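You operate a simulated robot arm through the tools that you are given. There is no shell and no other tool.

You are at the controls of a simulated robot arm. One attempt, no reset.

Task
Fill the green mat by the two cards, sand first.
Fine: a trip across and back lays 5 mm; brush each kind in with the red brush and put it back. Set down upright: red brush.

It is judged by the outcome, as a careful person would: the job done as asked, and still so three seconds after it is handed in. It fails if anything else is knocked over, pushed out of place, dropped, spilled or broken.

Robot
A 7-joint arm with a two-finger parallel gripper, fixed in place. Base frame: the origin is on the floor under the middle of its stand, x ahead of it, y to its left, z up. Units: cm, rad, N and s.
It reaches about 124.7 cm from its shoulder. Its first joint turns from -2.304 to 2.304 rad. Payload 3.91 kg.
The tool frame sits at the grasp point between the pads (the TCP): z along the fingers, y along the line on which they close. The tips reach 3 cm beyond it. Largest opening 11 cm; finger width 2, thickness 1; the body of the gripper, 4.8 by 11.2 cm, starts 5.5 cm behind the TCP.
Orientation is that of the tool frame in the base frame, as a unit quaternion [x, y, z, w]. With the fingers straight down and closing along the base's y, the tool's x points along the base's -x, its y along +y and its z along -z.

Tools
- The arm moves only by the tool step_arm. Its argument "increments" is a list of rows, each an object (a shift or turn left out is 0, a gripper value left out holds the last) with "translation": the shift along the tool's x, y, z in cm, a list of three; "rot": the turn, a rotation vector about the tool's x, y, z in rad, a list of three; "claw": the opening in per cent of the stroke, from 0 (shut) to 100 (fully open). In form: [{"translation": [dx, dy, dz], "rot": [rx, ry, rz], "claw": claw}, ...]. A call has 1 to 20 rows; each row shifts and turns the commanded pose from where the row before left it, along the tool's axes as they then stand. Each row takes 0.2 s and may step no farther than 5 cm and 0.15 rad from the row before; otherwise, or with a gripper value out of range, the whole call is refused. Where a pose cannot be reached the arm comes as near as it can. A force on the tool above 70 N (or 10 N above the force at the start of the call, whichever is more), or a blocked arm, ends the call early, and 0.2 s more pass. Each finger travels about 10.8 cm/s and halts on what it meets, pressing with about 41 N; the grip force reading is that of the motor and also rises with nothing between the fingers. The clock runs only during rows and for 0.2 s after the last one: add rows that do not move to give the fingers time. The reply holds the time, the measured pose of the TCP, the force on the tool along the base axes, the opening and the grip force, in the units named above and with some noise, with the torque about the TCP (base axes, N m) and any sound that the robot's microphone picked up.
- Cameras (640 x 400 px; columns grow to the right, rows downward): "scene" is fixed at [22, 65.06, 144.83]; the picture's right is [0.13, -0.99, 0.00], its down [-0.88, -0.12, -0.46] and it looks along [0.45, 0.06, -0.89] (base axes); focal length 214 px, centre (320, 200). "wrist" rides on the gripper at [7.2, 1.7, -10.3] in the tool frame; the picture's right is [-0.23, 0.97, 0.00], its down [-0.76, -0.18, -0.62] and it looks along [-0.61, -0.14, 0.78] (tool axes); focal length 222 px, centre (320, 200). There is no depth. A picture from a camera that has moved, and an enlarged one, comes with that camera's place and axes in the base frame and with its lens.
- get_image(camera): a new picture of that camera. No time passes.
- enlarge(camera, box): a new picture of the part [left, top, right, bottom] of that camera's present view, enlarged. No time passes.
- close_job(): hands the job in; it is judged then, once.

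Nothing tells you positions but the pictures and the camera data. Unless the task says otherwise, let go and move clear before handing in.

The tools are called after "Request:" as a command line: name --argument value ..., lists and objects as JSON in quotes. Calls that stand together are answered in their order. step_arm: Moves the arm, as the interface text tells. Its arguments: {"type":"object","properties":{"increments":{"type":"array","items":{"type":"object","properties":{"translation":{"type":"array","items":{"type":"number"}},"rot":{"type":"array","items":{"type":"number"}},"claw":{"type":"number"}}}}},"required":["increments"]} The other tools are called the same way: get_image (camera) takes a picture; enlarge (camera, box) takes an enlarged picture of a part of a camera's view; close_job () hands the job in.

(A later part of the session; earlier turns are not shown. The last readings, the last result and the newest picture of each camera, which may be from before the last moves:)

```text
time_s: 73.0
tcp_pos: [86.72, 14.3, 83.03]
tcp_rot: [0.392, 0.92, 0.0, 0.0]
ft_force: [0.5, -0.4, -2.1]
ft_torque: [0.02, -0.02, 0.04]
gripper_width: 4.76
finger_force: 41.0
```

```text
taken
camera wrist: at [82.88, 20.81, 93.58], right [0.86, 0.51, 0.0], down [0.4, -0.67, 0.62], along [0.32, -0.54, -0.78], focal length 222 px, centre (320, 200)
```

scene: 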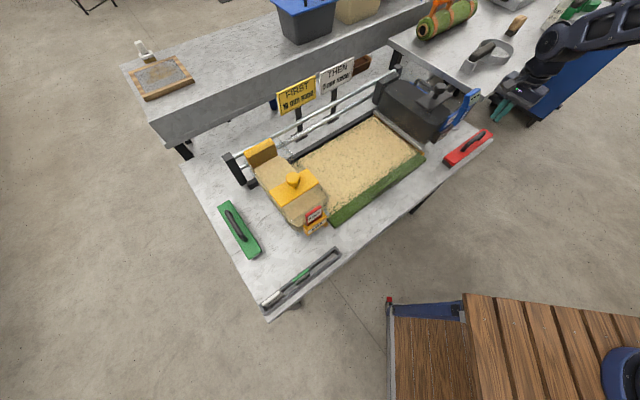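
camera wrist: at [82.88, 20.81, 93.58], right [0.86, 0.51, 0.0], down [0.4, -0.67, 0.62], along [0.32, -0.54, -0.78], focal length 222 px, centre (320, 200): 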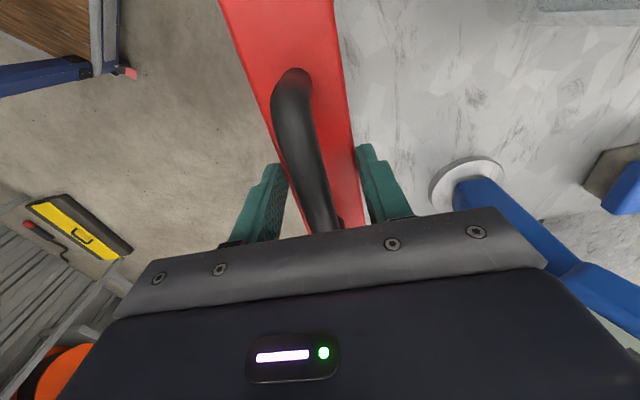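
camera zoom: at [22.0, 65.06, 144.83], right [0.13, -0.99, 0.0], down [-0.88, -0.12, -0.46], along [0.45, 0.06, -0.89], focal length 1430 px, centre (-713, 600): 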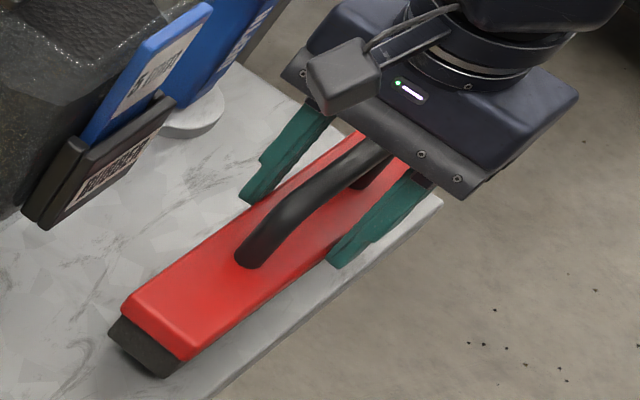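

Secure, with the brush hanging level. I'll lift it clear, carry it along the bench front and bring it over the right half of the mat.

Request:
step_arm --increments '[{"translation": [0, 0, -1.5]}, {"translation": [0, 0, -2.5]}, {"translation": [0, 0, -3]}, {"rot": [0, 0, -0.02]}, {"translation": [2, 0, 0]}, {"translation": [3.5, 0, 0]}, {"translation": [3.5, 0, 0]}, {"translation": [3.5, 0, 0]}, {"translation": [3.5, 0, 0]}, {"translation": [3.5, 0, 0]}, {"translation": [3.5, 0, 0]}, {"translation": [3.5, 0, 0]}, {"translation": [3.0, 0, 0]}, {"translation": [2, 0, 0]}, {"translation": [0, 3, 0]}, {"translation": [0, 3, 0]}, {"translation": [0, 3.6, 0]}, {"translation": [0, 0, 0]}]'

Request:
get_image --camera "scene"

Request:
get_image --camera "wrist"

```text
time_s: 76.8
tcp_pos: [71.15, 43.43, 89.86]
tcp_rot: [0.383, 0.924, 0.0, 0.0]
ft_force: [0.5, 0.8, -2.5]
ft_torque: [0.02, -0.02, 0.01]
gripper_width: 4.76
finger_force: 40.5
```

```text
taken
```

scene: 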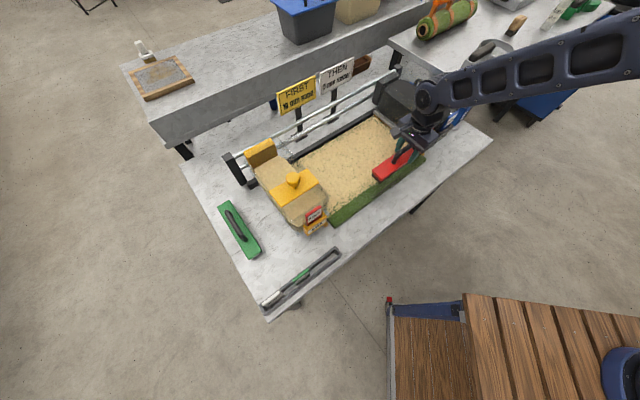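

```text
taken
camera wrist: at [67.24, 49.67, 100.44], right [0.85, 0.53, 0.0], down [0.41, -0.66, 0.62], along [0.33, -0.53, -0.78], focal length 222 px, centre (320, 200)
```

wrist: 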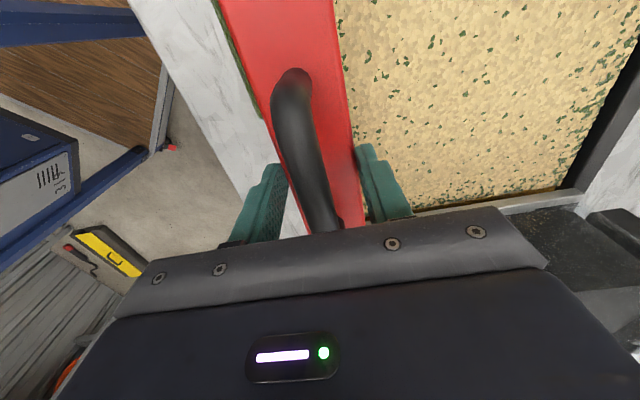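

Request:
enlarge --camera "scene" --box '[350, 90, 480, 200]'

Request:
enlarge --camera "wrist" --box '[200, 0, 640, 240]'

```text
3.64 times, centred on (415, 145) of scene
camera zoom: at [22.0, 65.06, 144.83], right [0.13, -0.99, 0.0], down [-0.88, -0.12, -0.46], along [0.45, 0.06, -0.89], focal length 780 px, centre (-26, 400)
```

zoom: 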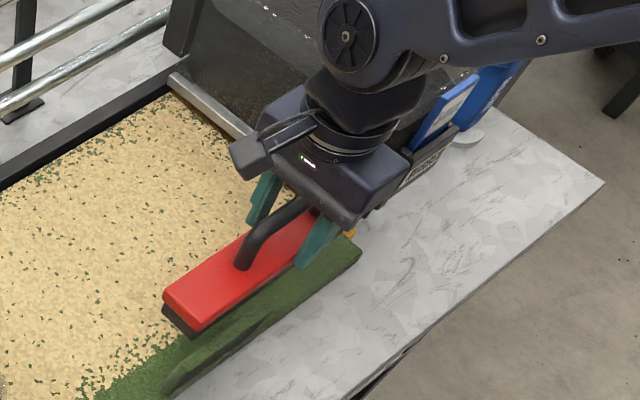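

```text
1.45 times, centred on (420, 120) of wrist
camera zoom: at [67.24, 49.67, 100.44], right [0.85, 0.53, 0.0], down [0.41, -0.66, 0.62], along [0.33, -0.53, -0.78], focal length 323 px, centre (174, 316)
```

zoom: 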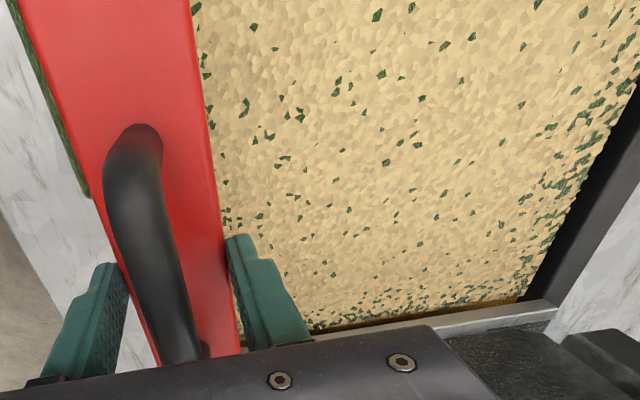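

The brush is over the mat's right half, its right end about 1 cm short of the rubber hopper's lip. I'll shift a touch left and lower it until it touches.

Request:
step_arm --increments '[{"translation": [0.3, 0, 1]}, {"translation": [0, 0, 1]}, {"translation": [0, 0, 1]}, {"translation": [0, 0, 0.5]}, {"translation": [0, 0, 0.3]}, {"translation": [0, 0, 0]}]'

Request:
enlarge --camera "scene" --box '[350, 90, 480, 200]'

```text
time_s: 78.2
tcp_pos: [70.93, 43.66, 86.17]
tcp_rot: [0.381, 0.924, 0.0, 0.0]
ft_force: [0.4, -0.1, -2.2]
ft_torque: [0.03, -0.01, 0.04]
gripper_width: 4.76
finger_force: 41.2
```

```text
3.64 times, centred on (415, 145) of scene
camera zoom: at [22.0, 65.06, 144.83], right [0.13, -0.99, 0.0], down [-0.88, -0.12, -0.46], along [0.45, 0.06, -0.89], focal length 780 px, centre (-26, 400)
```

zoom: 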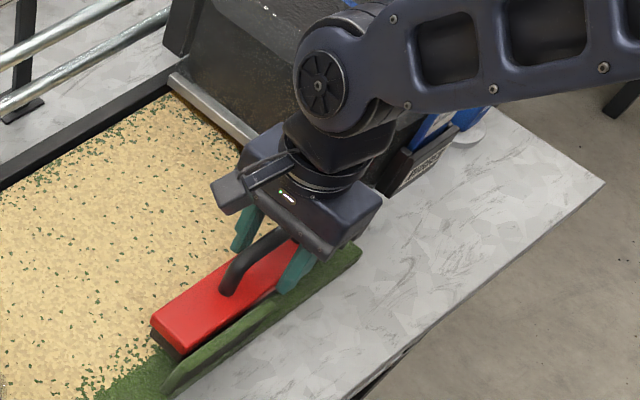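

There is a raised flap of turf near the mat's front edge; I want to see exactly where it is before the brush touches down.

Request:
enlarge --camera "scene" --box '[365, 140, 425, 195]'

Request:
enlarge --camera "wrist" --box '[180, 0, 380, 240]'

```text
7.27 times, centred on (395, 168) of scene
camera zoom: at [22.0, 65.06, 144.83], right [0.13, -0.99, 0.0], down [-0.88, -0.12, -0.46], along [0.45, 0.06, -0.89], focal length 1560 px, centre (-226, 436)
```

zoom: 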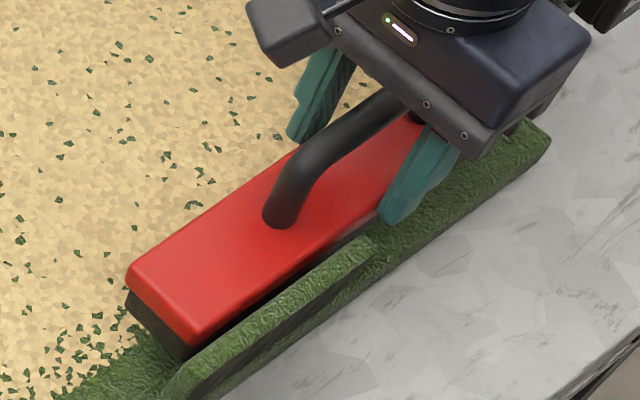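

```text
1.67 times, centred on (280, 120) of wrist
camera zoom: at [67.0, 49.99, 96.7], right [0.85, 0.53, 0.0], down [0.41, -0.66, 0.62], along [0.33, -0.53, -0.78], focal length 370 px, centre (387, 333)
```

zoom: 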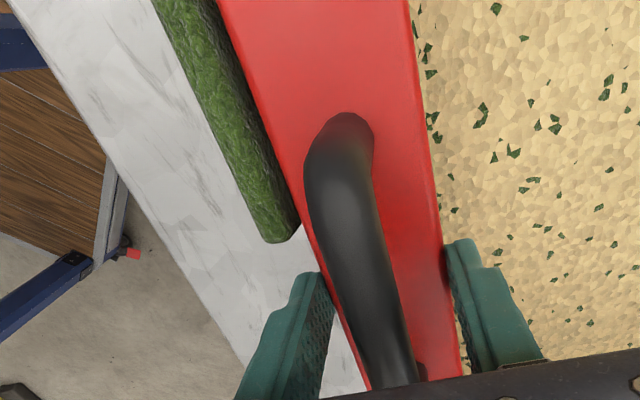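

The flap stands up just in front of the brush, so I'll move 2 cm back from it before touching down.

Request:
step_arm --increments '[{"translation": [0, 1, 0]}, {"translation": [0, 1, 0]}, {"translation": [0, 0, 0.4]}, {"translation": [0, 0, 0.3]}, {"translation": [0, 0, 0.3]}, {"translation": [0, 0, 0]}]'

Request:
enlarge --camera "scene" --box '[350, 120, 450, 200]'

```text
time_s: 79.6
tcp_pos: [72.42, 45.03, 85.01]
tcp_rot: [0.382, 0.924, 0.0, 0.0]
ft_force: [-0.1, 0.9, -1.5]
ft_torque: [-0.02, -0.02, 0.02]
gripper_width: 4.78
finger_force: 40.9
```

```text
5.00 times, centred on (400, 160) of scene
camera zoom: at [22.0, 65.06, 144.83], right [0.13, -0.99, 0.0], down [-0.88, -0.12, -0.46], along [0.45, 0.06, -0.89], focal length 1072 px, centre (-80, 400)
```

zoom: 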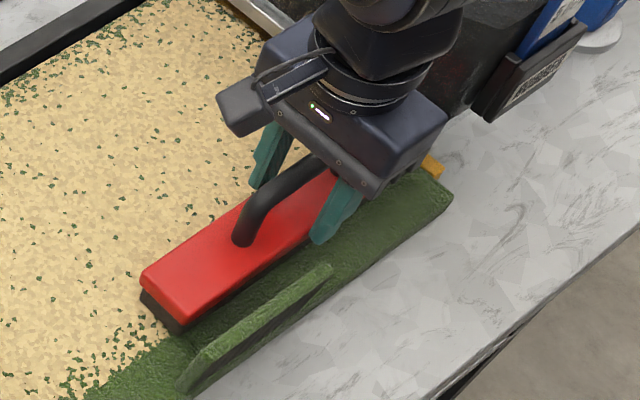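

Request:
step_arm --increments '[{"translation": [0, 0, 0.25]}, {"translation": [0, 0, 0.25]}, {"translation": [0, 0, 0]}]'

Request:
step_arm --increments '[{"translation": [0, 0, 0.2]}, {"translation": [0, 0, 0.2]}, {"translation": [0, 0, 0]}]'

```text
time_s: 80.4
tcp_pos: [72.47, 45.04, 84.71]
tcp_rot: [0.382, 0.924, -0.001, 0.0]
ft_force: [-0.5, 0.5, -2.3]
ft_torque: [0.0, 0.0, -0.01]
gripper_width: 4.77
finger_force: 40.7
```

```text
time_s: 81.2
tcp_pos: [72.54, 44.99, 84.25]
tcp_rot: [0.382, 0.924, 0.0, 0.0]
ft_force: [0.0, -0.3, -3.2]
ft_torque: [0.01, -0.02, -0.01]
gripper_width: 4.76
finger_force: 40.9
```

Request:
step_arm --increments '[{"translation": [0, 0, 0.15]}, {"translation": [0, 0, 0.15]}, {"translation": [0, 0, 0.15]}, {"translation": [0, 0, 0]}]'

Request:
enlarge --camera "scene" --box '[350, 120, 450, 200]'

```text
time_s: 82.2
tcp_pos: [72.51, 44.98, 83.96]
tcp_rot: [0.382, 0.924, 0.001, 0.001]
ft_force: [-1.1, -1.9, 23.6]
ft_torque: [0.0, 0.41, -0.02]
gripper_width: 4.76
finger_force: 41.0
```

```text
5.00 times, centred on (400, 160) of scene
camera zoom: at [22.0, 65.06, 144.83], right [0.13, -0.99, 0.0], down [-0.88, -0.12, -0.46], along [0.45, 0.06, -0.89], focal length 1072 px, centre (-80, 400)
```

zoom: 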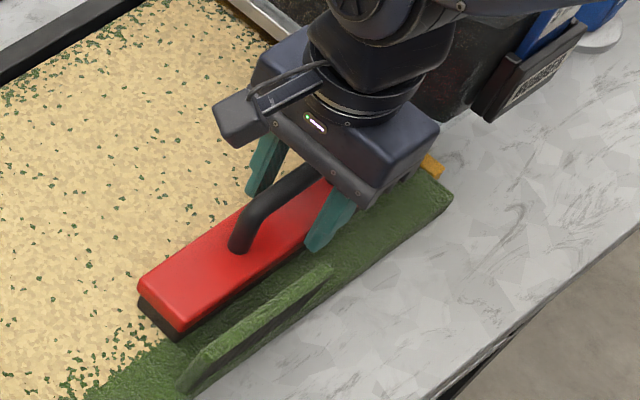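

Contact, at 24 N. I'll ease off to a light pressure and brush from front to back on the right half, then check clearance at the rails.

Request:
step_arm --increments '[{"translation": [0, 0, -0.07]}, {"translation": [0, 0.8, 0]}, {"translation": [0, 1, 0]}, {"translation": [0, 1, 0]}, {"translation": [0, 1, 0]}, {"translation": [0, 1, 0]}]'

Request:
enlarge --camera "scene" --box '[330, 90, 460, 200]'

```text
time_s: 83.6
tcp_pos: [75.83, 48.45, 84.04]
tcp_rot: [0.382, 0.924, 0.0, 0.0]
ft_force: [-3.6, -3.1, 13.3]
ft_torque: [-0.05, 0.13, 0.09]
gripper_width: 4.74
finger_force: 40.6
```

```text
3.64 times, centred on (395, 145) of scene
camera zoom: at [22.0, 65.06, 144.83], right [0.13, -0.99, 0.0], down [-0.88, -0.12, -0.46], along [0.45, 0.06, -0.89], focal length 780 px, centre (47, 400)
```

zoom: 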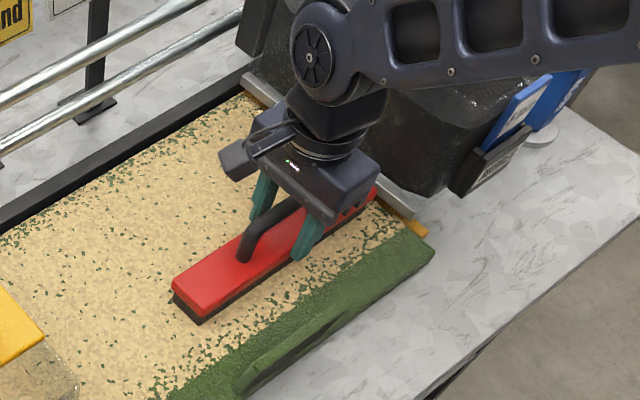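

Request:
step_arm --increments '[{"translation": [0, 1.2, 0]}, {"translation": [0, 1.2, 0]}, {"translation": [0, 1.2, 0]}, {"translation": [0, 1.2, 0]}, {"translation": [0, 1.2, 0]}, {"translation": [0, 1.2, 0]}, {"translation": [0, 1.2, 0]}, {"translation": [0, 1.2, 0]}, {"translation": [0, 1.2, 0]}, {"translation": [0, 1.2, 0]}]'

Request:
enlarge --camera "scene" --box '[330, 70, 460, 180]'

Request:
get_image --camera "wrist"

```text
time_s: 85.8
tcp_pos: [84.25, 56.86, 83.94]
tcp_rot: [0.382, 0.924, 0.001, 0.0]
ft_force: [-8.4, -8.1, 24.1]
ft_torque: [-0.38, 0.12, 0.04]
gripper_width: 4.75
finger_force: 41.4
```

```text
3.64 times, centred on (395, 125) of scene
camera zoom: at [22.0, 65.06, 144.83], right [0.13, -0.99, 0.0], down [-0.88, -0.12, -0.46], along [0.45, 0.06, -0.89], focal length 780 px, centre (47, 473)
```

zoom: 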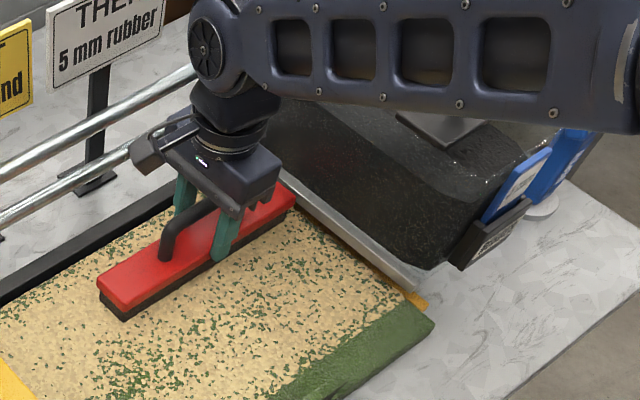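

```text
taken
camera wrist: at [80.39, 63.14, 94.5], right [0.85, 0.53, 0.0], down [0.41, -0.66, 0.62], along [0.33, -0.53, -0.78], focal length 222 px, centre (320, 200)
```

wrist: 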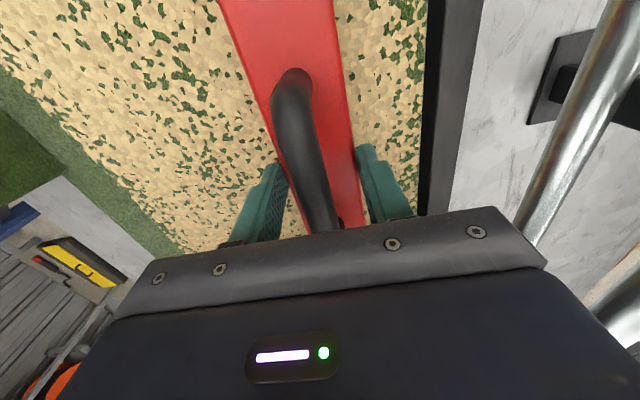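

The brushing is visibly working the sand in (green tips show behind the brush). I'll continue to near the back edge carefully; the rails are at about w=112, so the gripper keeps over 1 cm of clearance.

Request:
step_arm --increments '[{"translation": [0, 0.9, -0.05]}, {"translation": [0, 0.9, 0]}, {"translation": [0, 0.9, 0]}, {"translation": [0, 0.9, 0]}, {"translation": [0, 0.7, 0]}]'

Request:
enlarge --camera "scene" --box '[330, 60, 460, 170]'

Request:
get_image --camera "wrist"

```text
time_s: 87.0
tcp_pos: [87.3, 60.06, 84.01]
tcp_rot: [0.382, 0.924, 0.001, 0.0]
ft_force: [-5.3, -6.5, 21.7]
ft_torque: [-0.22, 0.06, 0.07]
gripper_width: 4.76
finger_force: 40.9
```

```text
3.64 times, centred on (395, 115) of scene
camera zoom: at [22.0, 65.06, 144.83], right [0.13, -0.99, 0.0], down [-0.88, -0.12, -0.46], along [0.45, 0.06, -0.89], focal length 780 px, centre (47, 509)
```

zoom: 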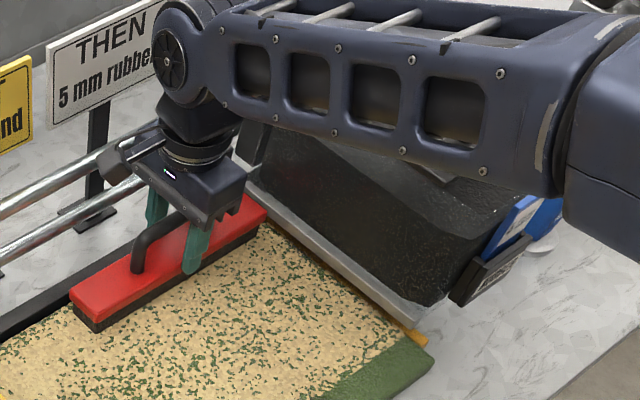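

```text
taken
camera wrist: at [83.31, 66.32, 94.49], right [0.85, 0.53, 0.0], down [0.41, -0.66, 0.62], along [0.33, -0.53, -0.78], focal length 222 px, centre (320, 200)
```

wrist: 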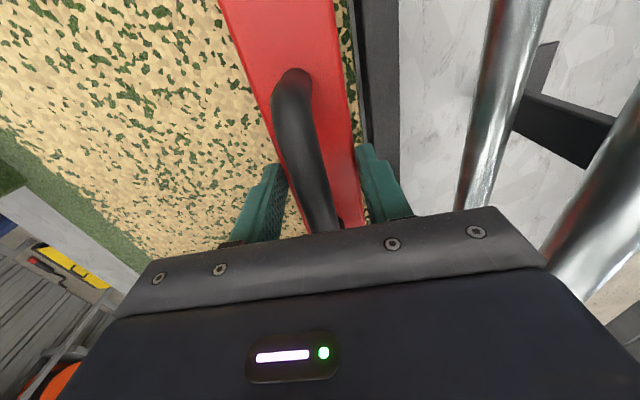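

Request:
step_arm --increments '[{"translation": [0, 0.4, -0.03]}, {"translation": [0, 0.3, 0]}, {"translation": [0, 0, 0]}]'

Request:
enlarge --camera "wrist" --box '[200, 0, 640, 300]'

```text
time_s: 87.8
tcp_pos: [87.78, 60.6, 83.93]
tcp_rot: [0.382, 0.924, 0.0, 0.0]
ft_force: [-3.4, -1.9, 8.4]
ft_torque: [0.05, 0.11, 0.06]
gripper_width: 4.74
finger_force: 40.4
```

```text
1.33 times, centred on (420, 150) of wrist
camera zoom: at [83.89, 66.89, 94.49], right [0.85, 0.53, 0.0], down [0.41, -0.66, 0.62], along [0.33, -0.53, -0.78], focal length 296 px, centre (187, 267)
```

zoom: 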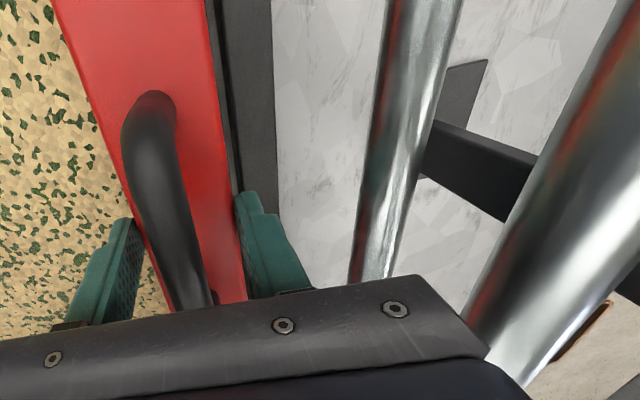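

The brush now reaches the mat's back edge. I'll brush back toward the front along the same strip.

Request:
step_arm --increments '[{"translation": [0, -0.8, 0]}, {"translation": [0, -1.2, 0]}, {"translation": [0, -1.2, 0]}, {"translation": [0, -1.2, 0]}, {"translation": [0, -1.2, 0]}, {"translation": [0, -1.2, 0]}, {"translation": [0, -1.2, 0]}, {"translation": [0, -1.2, 0]}, {"translation": [0, -1.2, 0]}, {"translation": [0, -1.2, 0]}, {"translation": [0, -1.2, 0]}, {"translation": [0, -1.2, 0]}, {"translation": [0, -1.2, 0]}, {"translation": [0, -1.2, 0]}, {"translation": [0, -1.2, 0]}, {"translation": [0, -1.2, 0]}, {"translation": [0, -1.2, 0]}, {"translation": [0, -1.0, 0]}, {"translation": [0, -0.8, 0]}]'

Request:
enlarge --camera "scene" --box '[270, 80, 460, 230]'

```text
time_s: 91.8
tcp_pos: [72.34, 44.94, 83.83]
tcp_rot: [0.382, 0.924, 0.0, 0.001]
ft_force: [-0.1, -0.3, -2.5]
ft_torque: [0.01, 0.0, 0.02]
gripper_width: 4.76
finger_force: 40.8
```

```text
2.67 times, centred on (365, 155) of scene
camera zoom: at [22.0, 65.06, 144.83], right [0.13, -0.99, 0.0], down [-0.88, -0.12, -0.46], along [0.45, 0.06, -0.89], focal length 572 px, centre (200, 320)
```

zoom: 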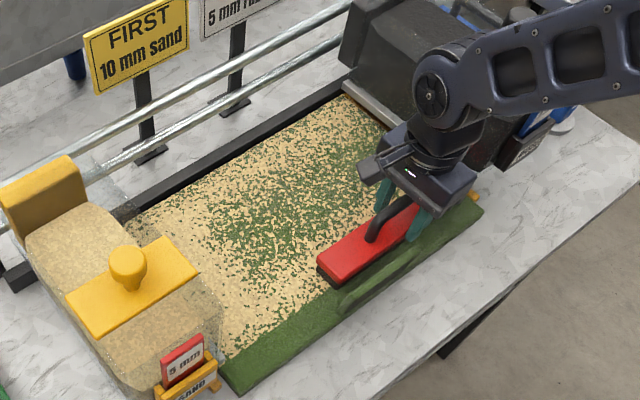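

Request:
step_arm --increments '[{"translation": [0, 0, 0.1]}, {"translation": [0, 0, 0.1]}, {"translation": [0, 0, 0]}]'

Request:
enlarge --camera "scene" --box '[290, 90, 430, 220]'

Request:
get_image --camera "wrist"

```text
time_s: 92.6
tcp_pos: [72.45, 44.99, 83.92]
tcp_rot: [0.383, 0.924, 0.001, 0.0]
ft_force: [-6.3, -3.5, 27.9]
ft_torque: [-0.21, 0.42, 0.06]
gripper_width: 4.76
finger_force: 40.7
```

```text
3.08 times, centred on (360, 155) of scene
camera zoom: at [22.0, 65.06, 144.83], right [0.13, -0.99, 0.0], down [-0.88, -0.12, -0.46], along [0.45, 0.06, -0.89], focal length 660 px, centre (197, 338)
```

zoom: 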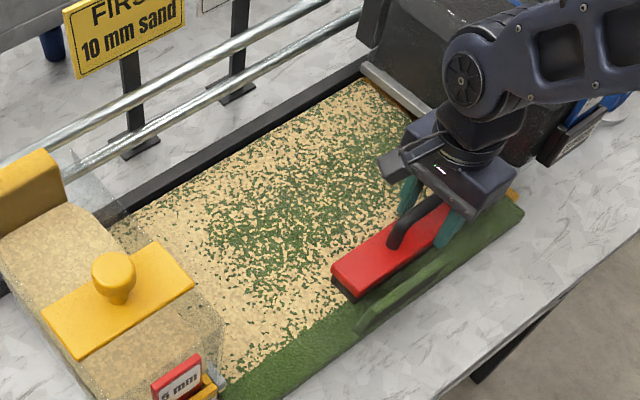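

```text
taken
camera wrist: at [68.45, 51.28, 94.48], right [0.85, 0.53, 0.0], down [0.41, -0.66, 0.62], along [0.33, -0.53, -0.78], focal length 222 px, centre (320, 200)
```

wrist: 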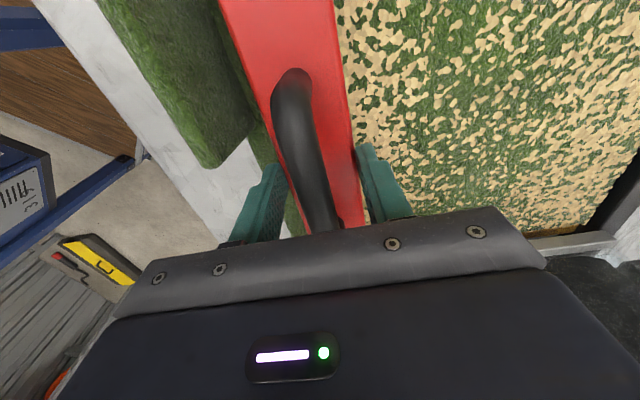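

Request:
step_arm --increments '[{"translation": [0, 0.8, -0.06]}, {"translation": [0, 1.2, 0]}, {"translation": [0, 1.2, 0]}, {"translation": [0, 1.2, 0]}, {"translation": [0, 1.2, 0]}, {"translation": [0, 1.2, 0]}, {"translation": [0, 1.2, 0]}, {"translation": [0, 1.2, 0]}, {"translation": [0, 1.2, 0]}, {"translation": [0, 1.2, 0]}, {"translation": [0, 1.2, 0]}]'

Request:
step_arm --increments '[{"translation": [0, 1.2, 0]}, {"translation": [0, 1.2, 0]}, {"translation": [0, 1.2, 0]}, {"translation": [0, 1.2, 0]}, {"translation": [0, 1.2, 0]}, {"translation": [0, 1.2, 0]}, {"translation": [0, 1.0, 0]}, {"translation": [0, 0.6, 0]}]'

Request:
enlarge --camera "scene" --box '[290, 60, 450, 210]'

Request:
get_image --camera "wrist"

```text
time_s: 95.0
tcp_pos: [81.54, 54.08, 83.84]
tcp_rot: [0.381, 0.924, 0.0, 0.0]
ft_force: [-1.4, -2.0, 6.8]
ft_torque: [0.03, 0.07, 0.06]
gripper_width: 4.77
finger_force: 40.9
```

```text
time_s: 96.8
tcp_pos: [87.82, 60.46, 83.79]
tcp_rot: [0.381, 0.924, 0.0, 0.0]
ft_force: [-0.6, -0.4, 0.5]
ft_torque: [0.01, -0.06, 0.07]
gripper_width: 4.75
finger_force: 40.5
```

```text
2.67 times, centred on (370, 135) of scene
camera zoom: at [22.0, 65.06, 144.83], right [0.13, -0.99, 0.0], down [-0.88, -0.12, -0.46], along [0.45, 0.06, -0.89], focal length 572 px, centre (187, 373)
```

zoom: 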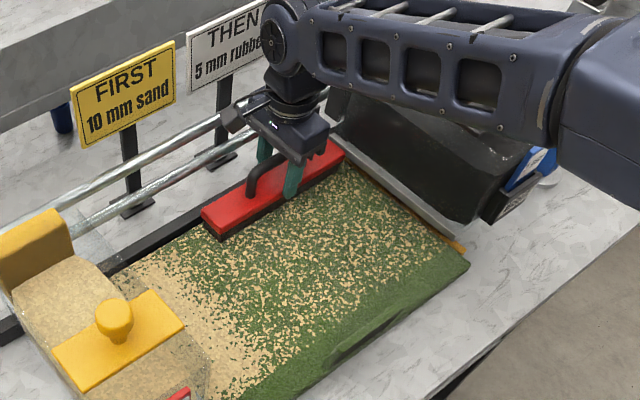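

```text
taken
camera wrist: at [83.76, 66.69, 94.43], right [0.85, 0.53, 0.0], down [0.41, -0.66, 0.62], along [0.33, -0.53, -0.78], focal length 222 px, centre (320, 200)
```

wrist: 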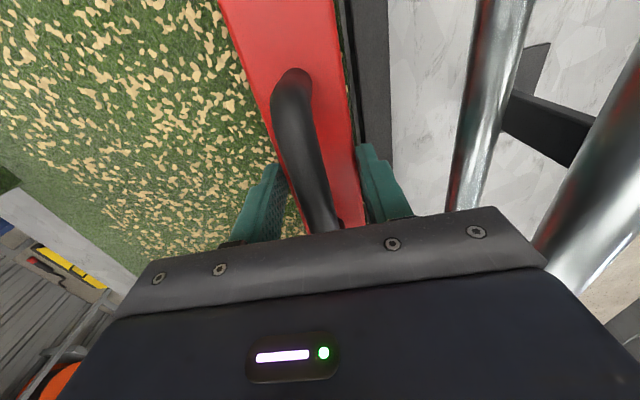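

Each pass works more sand down between the blades. I'll keep brushing this half until it stops changing.

Request:
step_arm --increments '[{"translation": [0, 0, 0.06]}, {"translation": [0, -0.8, 0]}, {"translation": [0, -1.2, 0]}, {"translation": [0, -1.2, 0]}, {"translation": [0, -1.2, 0]}, {"translation": [0, -1.2, 0]}, {"translation": [0, -1.2, 0]}, {"translation": [0, -1.2, 0]}, {"translation": [0, -1.2, 0]}, {"translation": [0, -1.2, 0]}, {"translation": [0, -1.2, 0]}, {"translation": [0, -1.2, 0]}, {"translation": [0, -1.2, 0]}, {"translation": [0, -1.2, 0]}, {"translation": [0, -1.2, 0]}, {"translation": [0, -1.2, 0]}, {"translation": [0, -1.2, 0]}, {"translation": [0, -1.2, 0]}, {"translation": [0, -1.0, 0]}, {"translation": [0, -0.8, 0]}]'

Request:
enlarge --camera "scene" --box '[270, 80, 460, 230]'

Request:
get_image --camera "wrist"

```text
time_s: 101.0
tcp_pos: [72.24, 44.77, 83.89]
tcp_rot: [0.382, 0.924, 0.0, 0.0]
ft_force: [6.0, 7.9, 23.2]
ft_torque: [0.29, -0.14, -0.04]
gripper_width: 4.75
finger_force: 41.6
```

```text
2.67 times, centred on (365, 155) of scene
camera zoom: at [22.0, 65.06, 144.83], right [0.13, -0.99, 0.0], down [-0.88, -0.12, -0.46], along [0.45, 0.06, -0.89], focal length 572 px, centre (200, 320)
```

zoom: 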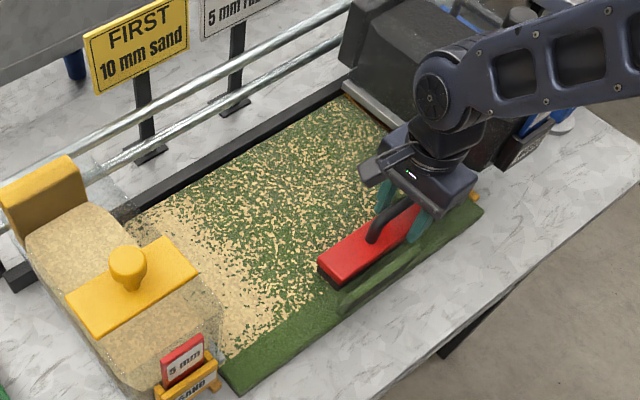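

```text
taken
camera wrist: at [68.37, 51.16, 94.39], right [0.85, 0.53, 0.0], down [0.41, -0.66, 0.62], along [0.33, -0.53, -0.78], focal length 222 px, centre (320, 200)
```

wrist: 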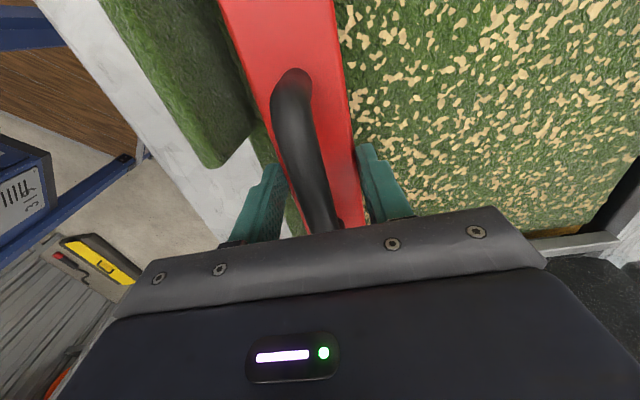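

Now I'll lift slightly and shift to the left half, keeping the brush end clear of the sand hopper's lip.

Request:
step_arm --increments '[{"translation": [0, 0, -1]}, {"translation": [0, 0, -1.5]}, {"translation": [3, 0.4, 0]}, {"translation": [4, 0, 0]}, {"translation": [4, 0, 0]}, {"translation": [3, 0, 0]}, {"translation": [2, 0, 0]}, {"translation": [0, 0, 0]}]'

Request:
enlarge --camera "scene" --box '[280, 100, 420, 230]'

Request:
get_image --camera "wrist"

```text
time_s: 102.8
tcp_pos: [61.14, 56.62, 86.2]
tcp_rot: [0.382, 0.924, -0.001, -0.001]
ft_force: [0.5, -0.3, -1.9]
ft_torque: [0.0, -0.01, 0.01]
gripper_width: 4.77
finger_force: 40.6
```

```text
3.08 times, centred on (350, 165) of scene
camera zoom: at [22.0, 65.06, 144.83], right [0.13, -0.99, 0.0], down [-0.88, -0.12, -0.46], along [0.45, 0.06, -0.89], focal length 660 px, centre (228, 308)
```

zoom: 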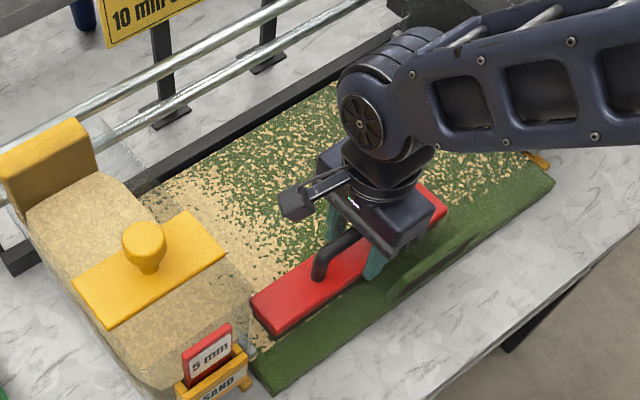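

```text
taken
camera wrist: at [57.22, 62.98, 96.71], right [0.85, 0.53, 0.0], down [0.41, -0.66, 0.62], along [0.33, -0.53, -0.78], focal length 222 px, centre (320, 200)
```

wrist: 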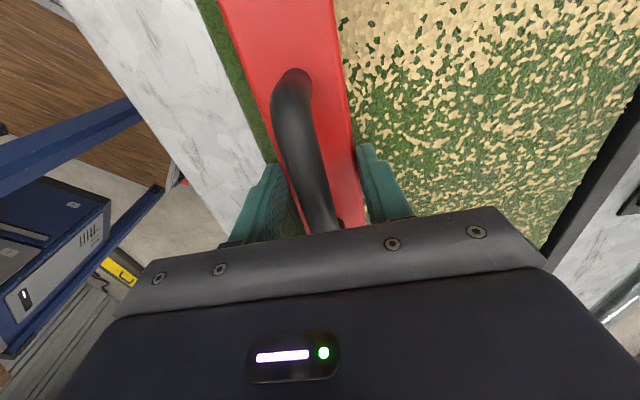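

Request:
enlarge --camera "scene" --box '[310, 180, 370, 235]'

```text
7.27 times, centred on (340, 208) of scene
camera zoom: at [22.0, 65.06, 144.83], right [0.13, -0.99, 0.0], down [-0.88, -0.12, -0.46], along [0.45, 0.06, -0.89], focal length 1560 px, centre (174, 146)
```

zoom: 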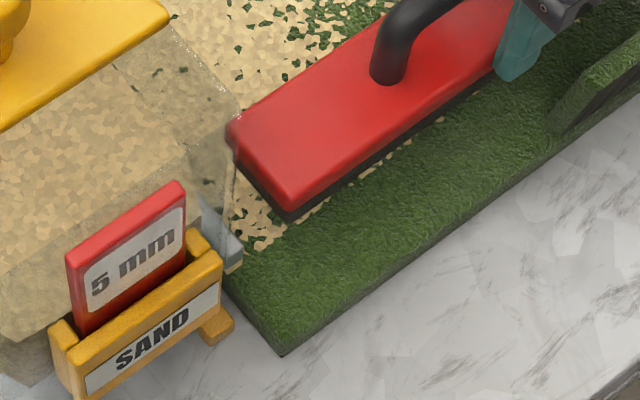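

Request:
step_arm --increments '[{"translation": [0.5, 0, 0.8]}, {"translation": [0, 0, 0.8]}, {"translation": [0, 0, 0.3]}, {"translation": [0, 0, 0.15]}, {"translation": [0, 0, 0]}]'

Request:
enlarge --camera "scene" --box '[310, 180, 370, 235]'

```text
time_s: 104.0
tcp_pos: [60.87, 56.9, 84.13]
tcp_rot: [0.381, 0.924, 0.0, 0.0]
ft_force: [0.3, 0.2, -1.9]
ft_torque: [-0.01, 0.0, 0.01]
gripper_width: 4.75
finger_force: 41.0
```

```text
7.27 times, centred on (340, 208) of scene
camera zoom: at [22.0, 65.06, 144.83], right [0.13, -0.99, 0.0], down [-0.88, -0.12, -0.46], along [0.45, 0.06, -0.89], focal length 1560 px, centre (174, 146)
```

zoom: 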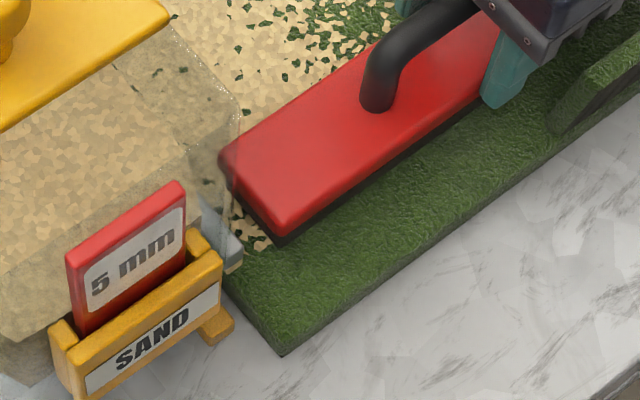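

Request:
step_arm --increments '[{"translation": [0, 0, 0.12]}, {"translation": [0, 0, 0.1]}, {"translation": [0, 0, 0]}]'

```text
time_s: 104.8
tcp_pos: [60.8, 56.96, 84.03]
tcp_rot: [0.383, 0.924, 0.0, 0.0]
ft_force: [0.4, -0.8, -1.6]
ft_torque: [-0.03, 0.01, -0.01]
gripper_width: 4.74
finger_force: 40.7
```

Request:
step_arm --increments '[{"translation": [0, 0, 0.1]}, {"translation": [0, 0, 0.1]}, {"translation": [0, 0, 0]}]'

```text
time_s: 105.6
tcp_pos: [60.9, 56.78, 83.74]
tcp_rot: [0.381, 0.924, 0.001, 0.0]
ft_force: [-5.7, -4.1, 16.7]
ft_torque: [-0.47, 0.37, -0.07]
gripper_width: 4.76
finger_force: 40.8
```

Request:
step_arm --increments '[{"translation": [0, 0.8, 0]}, {"translation": [0, 1.2, 0]}, {"translation": [0, 1.2, 0]}, {"translation": [0, 1.2, 0]}, {"translation": [0, 1.2, 0]}, {"translation": [0, 1.2, 0]}, {"translation": [0, 1.2, 0]}, {"translation": [0, 1.2, 0]}, {"translation": [0, 1.2, 0]}]'

Request:
enlarge --camera "scene" --box '[280, 80, 420, 230]'

```text
time_s: 107.6
tcp_pos: [68.23, 64.1, 83.82]
tcp_rot: [0.382, 0.924, 0.0, 0.0]
ft_force: [-3.1, -4.2, 10.7]
ft_torque: [0.24, 0.24, 0.09]
gripper_width: 4.76
finger_force: 41.4
```

```text
2.67 times, centred on (350, 155) of scene
camera zoom: at [22.0, 65.06, 144.83], right [0.13, -0.99, 0.0], down [-0.88, -0.12, -0.46], along [0.45, 0.06, -0.89], focal length 572 px, centre (240, 320)
```

zoom: 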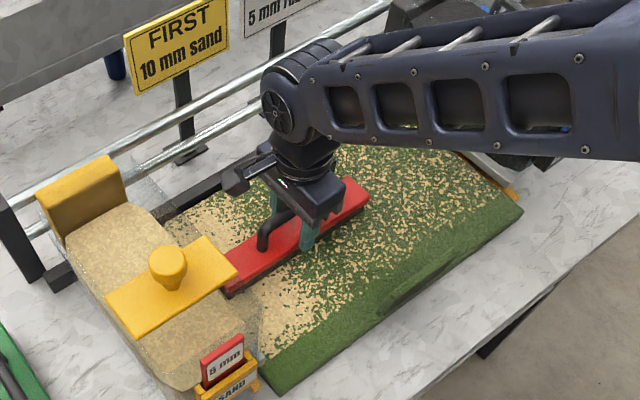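

Request:
step_arm --increments '[{"translation": [0, 1.2, 0]}, {"translation": [0, 1.2, 0]}, {"translation": [0, 1.2, 0]}, {"translation": [0, 1.2, 0]}, {"translation": [0, 1.2, 0]}, {"translation": [0, 1.2, 0]}, {"translation": [0, 1.2, 0]}, {"translation": [0, 1.2, 0]}, {"translation": [0, 0.8, 0]}, {"translation": [0, 0.6, 0]}, {"translation": [0, 0, 0]}]'

Request:
get_image --camera "wrist"

Request:
enlarge --camera "scene" --box '[250, 70, 420, 230]'

```text
time_s: 110.0
tcp_pos: [75.87, 71.99, 83.81]
tcp_rot: [0.381, 0.924, -0.001, 0.0]
ft_force: [-0.4, -1.1, 4.3]
ft_torque: [-0.04, -0.02, -0.12]
gripper_width: 4.76
finger_force: 41.1
```

```text
taken
camera wrist: at [71.97, 78.36, 94.39], right [0.85, 0.53, 0.0], down [0.41, -0.66, 0.62], along [0.33, -0.53, -0.78], focal length 222 px, centre (320, 200)
```

wrist: 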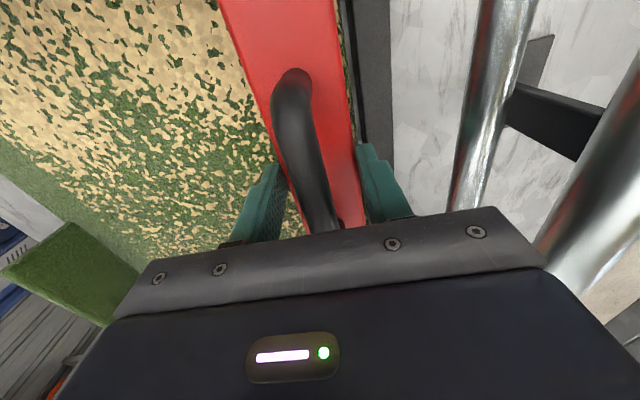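

```text
2.50 times, centred on (335, 150) of scene
camera zoom: at [22.0, 65.06, 144.83], right [0.13, -0.99, 0.0], down [-0.88, -0.12, -0.46], along [0.45, 0.06, -0.89], focal length 536 px, centre (282, 325)
```

zoom: 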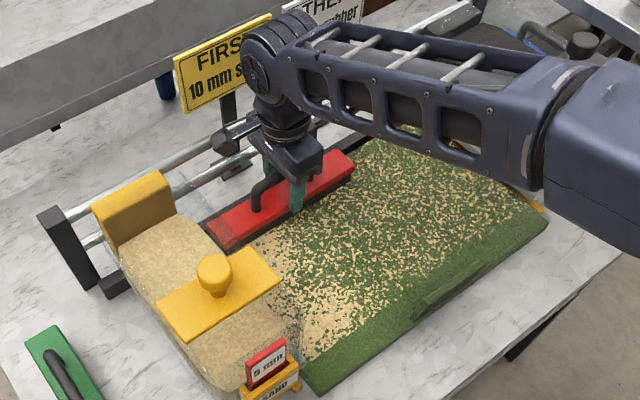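

Request:
step_arm --increments '[{"translation": [0, 0, 0.04]}, {"translation": [0, -0.8, 0]}, {"translation": [0, -1.2, 0]}, {"translation": [0, -1.2, 0]}, {"translation": [0, -1.2, 0]}, {"translation": [0, -1.2, 0]}, {"translation": [0, -1.2, 0]}, {"translation": [0, -1.2, 0]}, {"translation": [0, -1.2, 0]}, {"translation": [0, -1.2, 0]}, {"translation": [0, -1.2, 0]}, {"translation": [0, -1.2, 0]}, {"translation": [0, -1.2, 0]}, {"translation": [0, -1.2, 0]}, {"translation": [0, -1.2, 0]}, {"translation": [0, -1.2, 0]}, {"translation": [0, -1.2, 0]}, {"translation": [0, -1.2, 0]}, {"translation": [0, -1.0, 0]}, {"translation": [0, -0.6, 0]}]'

Request:
enlarge --camera "scene" --box '[270, 80, 460, 230]'

Request:
get_image --camera "wrist"

```text
time_s: 114.2
tcp_pos: [60.78, 56.74, 83.84]
tcp_rot: [0.382, 0.924, 0.002, 0.001]
ft_force: [8.4, 7.0, 25.9]
ft_torque: [0.44, -0.09, -0.14]
gripper_width: 4.76
finger_force: 40.9
```

```text
2.67 times, centred on (365, 155) of scene
camera zoom: at [22.0, 65.06, 144.83], right [0.13, -0.99, 0.0], down [-0.88, -0.12, -0.46], along [0.45, 0.06, -0.89], focal length 572 px, centre (200, 320)
```

zoom: 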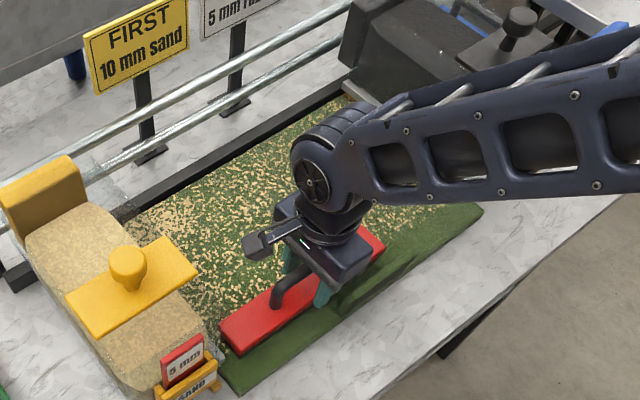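

```text
taken
camera wrist: at [56.82, 63.0, 94.36], right [0.85, 0.53, 0.0], down [0.41, -0.66, 0.62], along [0.33, -0.53, -0.78], focal length 222 px, centre (320, 200)
```

wrist: 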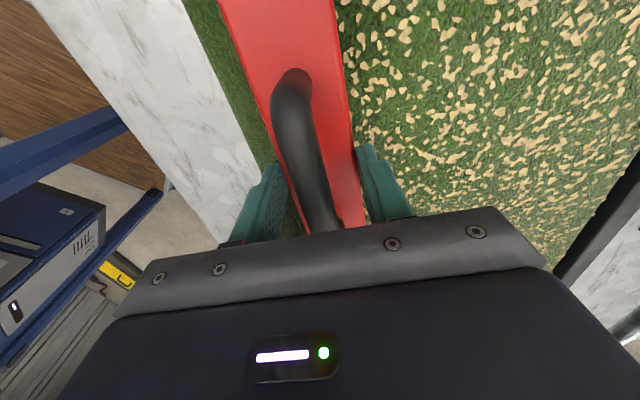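

Request:
step_arm --increments '[{"translation": [0, 0.8, -0.05]}, {"translation": [0, 1.2, 0]}, {"translation": [0, 1.2, 0]}, {"translation": [0, 1.2, 0]}, {"translation": [0, 1.2, 0]}, {"translation": [0, 1.2, 0]}, {"translation": [0, 1.2, 0]}, {"translation": [0, 1.2, 0]}, {"translation": [0, 1.2, 0]}, {"translation": [0, 1.2, 0]}, {"translation": [0, 1.2, 0]}, {"translation": [0, 1.2, 0]}, {"translation": [0, 1.2, 0]}, {"translation": [0, 1.2, 0]}, {"translation": [0, 1.2, 0]}, {"translation": [0, 1.2, 0]}, {"translation": [0, 1.2, 0]}, {"translation": [0, 1, 0]}, {"translation": [0, 0.7, 0]}]'

Request:
step_arm --increments '[{"translation": [0, 0, 0.03]}, {"translation": [0, -0.8, 0]}, {"translation": [0, -1.2, 0]}, {"translation": [0, -1.2, 0]}, {"translation": [0, -1.2, 0]}, {"translation": [0, -1.2, 0]}, {"translation": [0, -1.2, 0]}, {"translation": [0, -1.2, 0]}, {"translation": [0, -1.2, 0]}, {"translation": [0, -1.2, 0]}, {"translation": [0, -1.2, 0]}, {"translation": [0, -1.2, 0]}, {"translation": [0, -1.2, 0]}, {"translation": [0, -1.2, 0]}, {"translation": [0, -1.2, 0]}, {"translation": [0, -1.2, 0]}, {"translation": [0, -1.2, 0]}, {"translation": [0, -1.2, 0]}, {"translation": [0, -1.0, 0]}, {"translation": [0, -0.7, 0]}]'

Request:
enlarge --camera "scene" --box '[270, 80, 460, 230]'

Request:
get_image --camera "wrist"

```text
time_s: 118.2
tcp_pos: [75.99, 72.06, 83.83]
tcp_rot: [0.382, 0.924, 0.001, 0.0]
ft_force: [0.0, -0.3, -2.3]
ft_torque: [0.01, -0.04, 0.01]
gripper_width: 4.77
finger_force: 41.0
```

```text
time_s: 122.4
tcp_pos: [60.77, 56.72, 84.05]
tcp_rot: [0.382, 0.924, -0.001, 0.001]
ft_force: [0.2, -0.1, -2.4]
ft_torque: [0.0, 0.0, -0.01]
gripper_width: 4.74
finger_force: 41.1
```

```text
2.67 times, centred on (365, 155) of scene
camera zoom: at [22.0, 65.06, 144.83], right [0.13, -0.99, 0.0], down [-0.88, -0.12, -0.46], along [0.45, 0.06, -0.89], focal length 572 px, centre (200, 320)
```

zoom: 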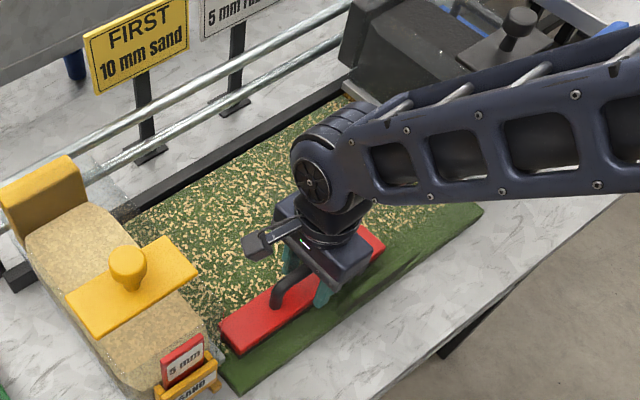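

```text
taken
camera wrist: at [56.79, 63.02, 94.42], right [0.85, 0.53, 0.0], down [0.41, -0.66, 0.62], along [0.33, -0.53, -0.78], focal length 222 px, centre (320, 200)
```

wrist: 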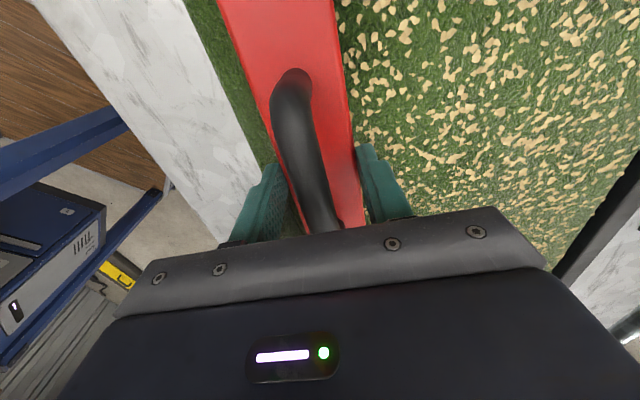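

The last pass lost contact partway, so I'll lower slightly and repeat this strip with proper pressure.

Request:
step_arm --increments '[{"translation": [0, 0, 0.1]}, {"translation": [0, 0, 0.06]}, {"translation": [0, 0, 0]}]'

```text
time_s: 123.2
tcp_pos: [60.61, 56.65, 83.75]
tcp_rot: [0.382, 0.924, 0.0, 0.001]
ft_force: [-0.2, -2.9, 20.5]
ft_torque: [-0.39, 0.18, 0.06]
gripper_width: 4.75
finger_force: 40.2
```

Request:
step_arm --increments '[{"translation": [0, 0.8, 0]}, {"translation": [0, 1.2, 0]}, {"translation": [0, 1.2, 0]}, {"translation": [0, 1.2, 0]}, {"translation": [0, 1.2, 0]}, {"translation": [0, 1.2, 0]}, {"translation": [0, 1.2, 0]}, {"translation": [0, 1.2, 0]}, {"translation": [0, 1.2, 0]}, {"translation": [0, 1.2, 0]}, {"translation": [0, 1.2, 0]}, {"translation": [0, 1.2, 0]}, {"translation": [0, 1.2, 0]}, {"translation": [0, 1.2, 0]}, {"translation": [0, 1.2, 0]}, {"translation": [0, 1.2, 0]}, {"translation": [0, 1.2, 0]}, {"translation": [0, 1, 0]}, {"translation": [0, 0.8, 0]}]'

Request:
get_image --camera "wrist"

Request:
enlarge --camera "scene" --box '[250, 70, 440, 230]'

```text
time_s: 127.2
tcp_pos: [76.13, 72.02, 83.68]
tcp_rot: [0.382, 0.924, -0.001, 0.0]
ft_force: [-0.1, -0.7, -0.4]
ft_torque: [0.1, 0.04, -0.06]
gripper_width: 4.76
finger_force: 41.0
```

```text
taken
camera wrist: at [72.21, 78.41, 94.31], right [0.85, 0.53, 0.0], down [0.41, -0.66, 0.62], along [0.33, -0.53, -0.78], focal length 222 px, centre (320, 200)
```

wrist: 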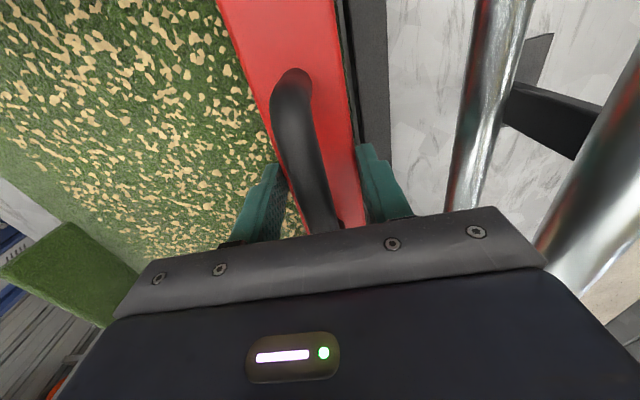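

```text
2.50 times, centred on (345, 150) of scene
camera zoom: at [22.0, 65.06, 144.83], right [0.13, -0.99, 0.0], down [-0.88, -0.12, -0.46], along [0.45, 0.06, -0.89], focal length 536 px, centre (258, 325)
```

zoom: 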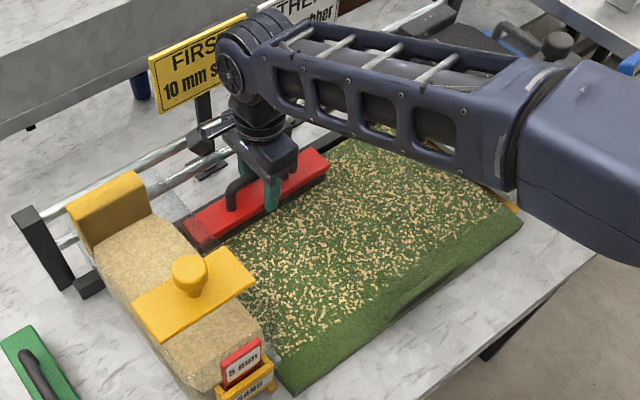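

Request:
step_arm --increments '[{"translation": [0, 0, 0.06]}, {"translation": [0, -0.8, 0]}, {"translation": [0, -1.2, 0]}, {"translation": [0, -1.2, 0]}, {"translation": [0, -1.2, 0]}, {"translation": [0, -1.2, 0]}, {"translation": [0, -1.2, 0]}, {"translation": [0, -1.2, 0]}, {"translation": [0, -1.2, 0]}, {"translation": [0, -1.2, 0]}, {"translation": [0, -1.2, 0]}, {"translation": [0, -1.2, 0]}, {"translation": [0, -1.2, 0]}, {"translation": [0, -1.2, 0]}, {"translation": [0, -1.2, 0]}, {"translation": [0, -1.2, 0]}, {"translation": [0, -1.2, 0]}, {"translation": [0, -1.2, 0]}, {"translation": [0, -1.0, 0]}, {"translation": [0, -0.8, 0]}]'

Request:
step_arm --increments '[{"translation": [0, 0, -1]}, {"translation": [0, 0, -1.5]}, {"translation": [-2.5, 0, 0]}, {"translation": [-4, 0, 0]}, {"translation": [-4, 0, 0]}, {"translation": [-4, 0, 0]}, {"translation": [-2, 0, 0]}, {"translation": [0, 0, 0]}]'

Request:
enlarge --camera "scene" --box '[270, 80, 460, 230]'

Request:
get_image --camera "wrist"

```text
time_s: 131.4
tcp_pos: [60.74, 56.59, 83.64]
tcp_rot: [0.382, 0.924, 0.001, 0.001]
ft_force: [5.7, 6.3, 18.9]
ft_torque: [0.19, -0.16, -0.09]
gripper_width: 4.76
finger_force: 40.7
```

```text
time_s: 133.2
tcp_pos: [72.49, 44.96, 86.34]
tcp_rot: [0.383, 0.924, 0.001, 0.0]
ft_force: [-0.2, 0.4, -2.0]
ft_torque: [-0.03, -0.02, -0.03]
gripper_width: 4.74
finger_force: 41.3
```

```text
2.67 times, centred on (365, 155) of scene
camera zoom: at [22.0, 65.06, 144.83], right [0.13, -0.99, 0.0], down [-0.88, -0.12, -0.46], along [0.45, 0.06, -0.89], focal length 572 px, centre (200, 320)
```

zoom: 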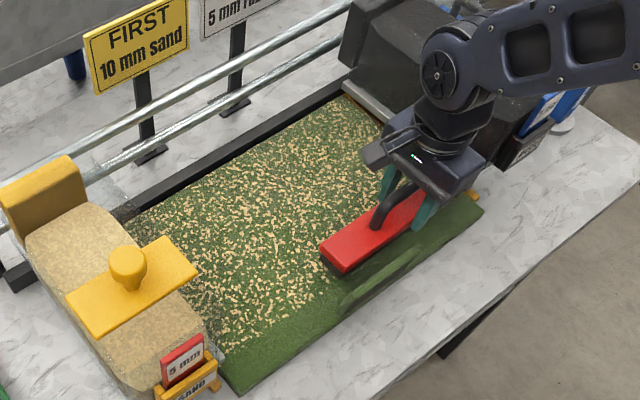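

```text
taken
camera wrist: at [68.52, 51.33, 96.82], right [0.85, 0.53, 0.0], down [0.41, -0.66, 0.62], along [0.33, -0.53, -0.78], focal length 222 px, centre (320, 200)
```

wrist: 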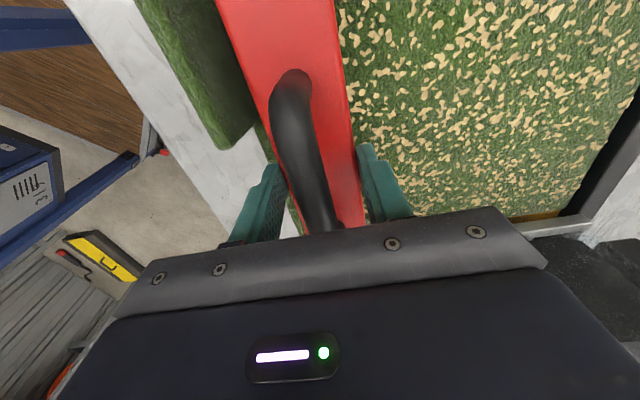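

Request:
step_arm --increments '[{"translation": [0, 0, 1]}, {"translation": [0, 0, 1]}, {"translation": [0, 0, 0.35]}, {"translation": [0, 0, 0.15]}, {"translation": [0, 0, 0]}]'

```text
time_s: 134.4
tcp_pos: [72.48, 44.94, 83.67]
tcp_rot: [0.382, 0.924, 0.0, 0.0]
ft_force: [-0.8, 0.4, -2.2]
ft_torque: [0.0, 0.01, 0.02]
gripper_width: 4.77
finger_force: 41.0
```

Request:
step_arm --increments '[{"translation": [0, 0, 0.1]}, {"translation": [0, 0, 0.06]}, {"translation": [0, 0, 0]}]'

```text
time_s: 135.2
tcp_pos: [72.58, 45.03, 83.6]
tcp_rot: [0.382, 0.924, 0.001, 0.0]
ft_force: [-7.5, -4.0, 27.6]
ft_torque: [-0.12, 0.53, 0.04]
gripper_width: 4.76
finger_force: 40.8
```

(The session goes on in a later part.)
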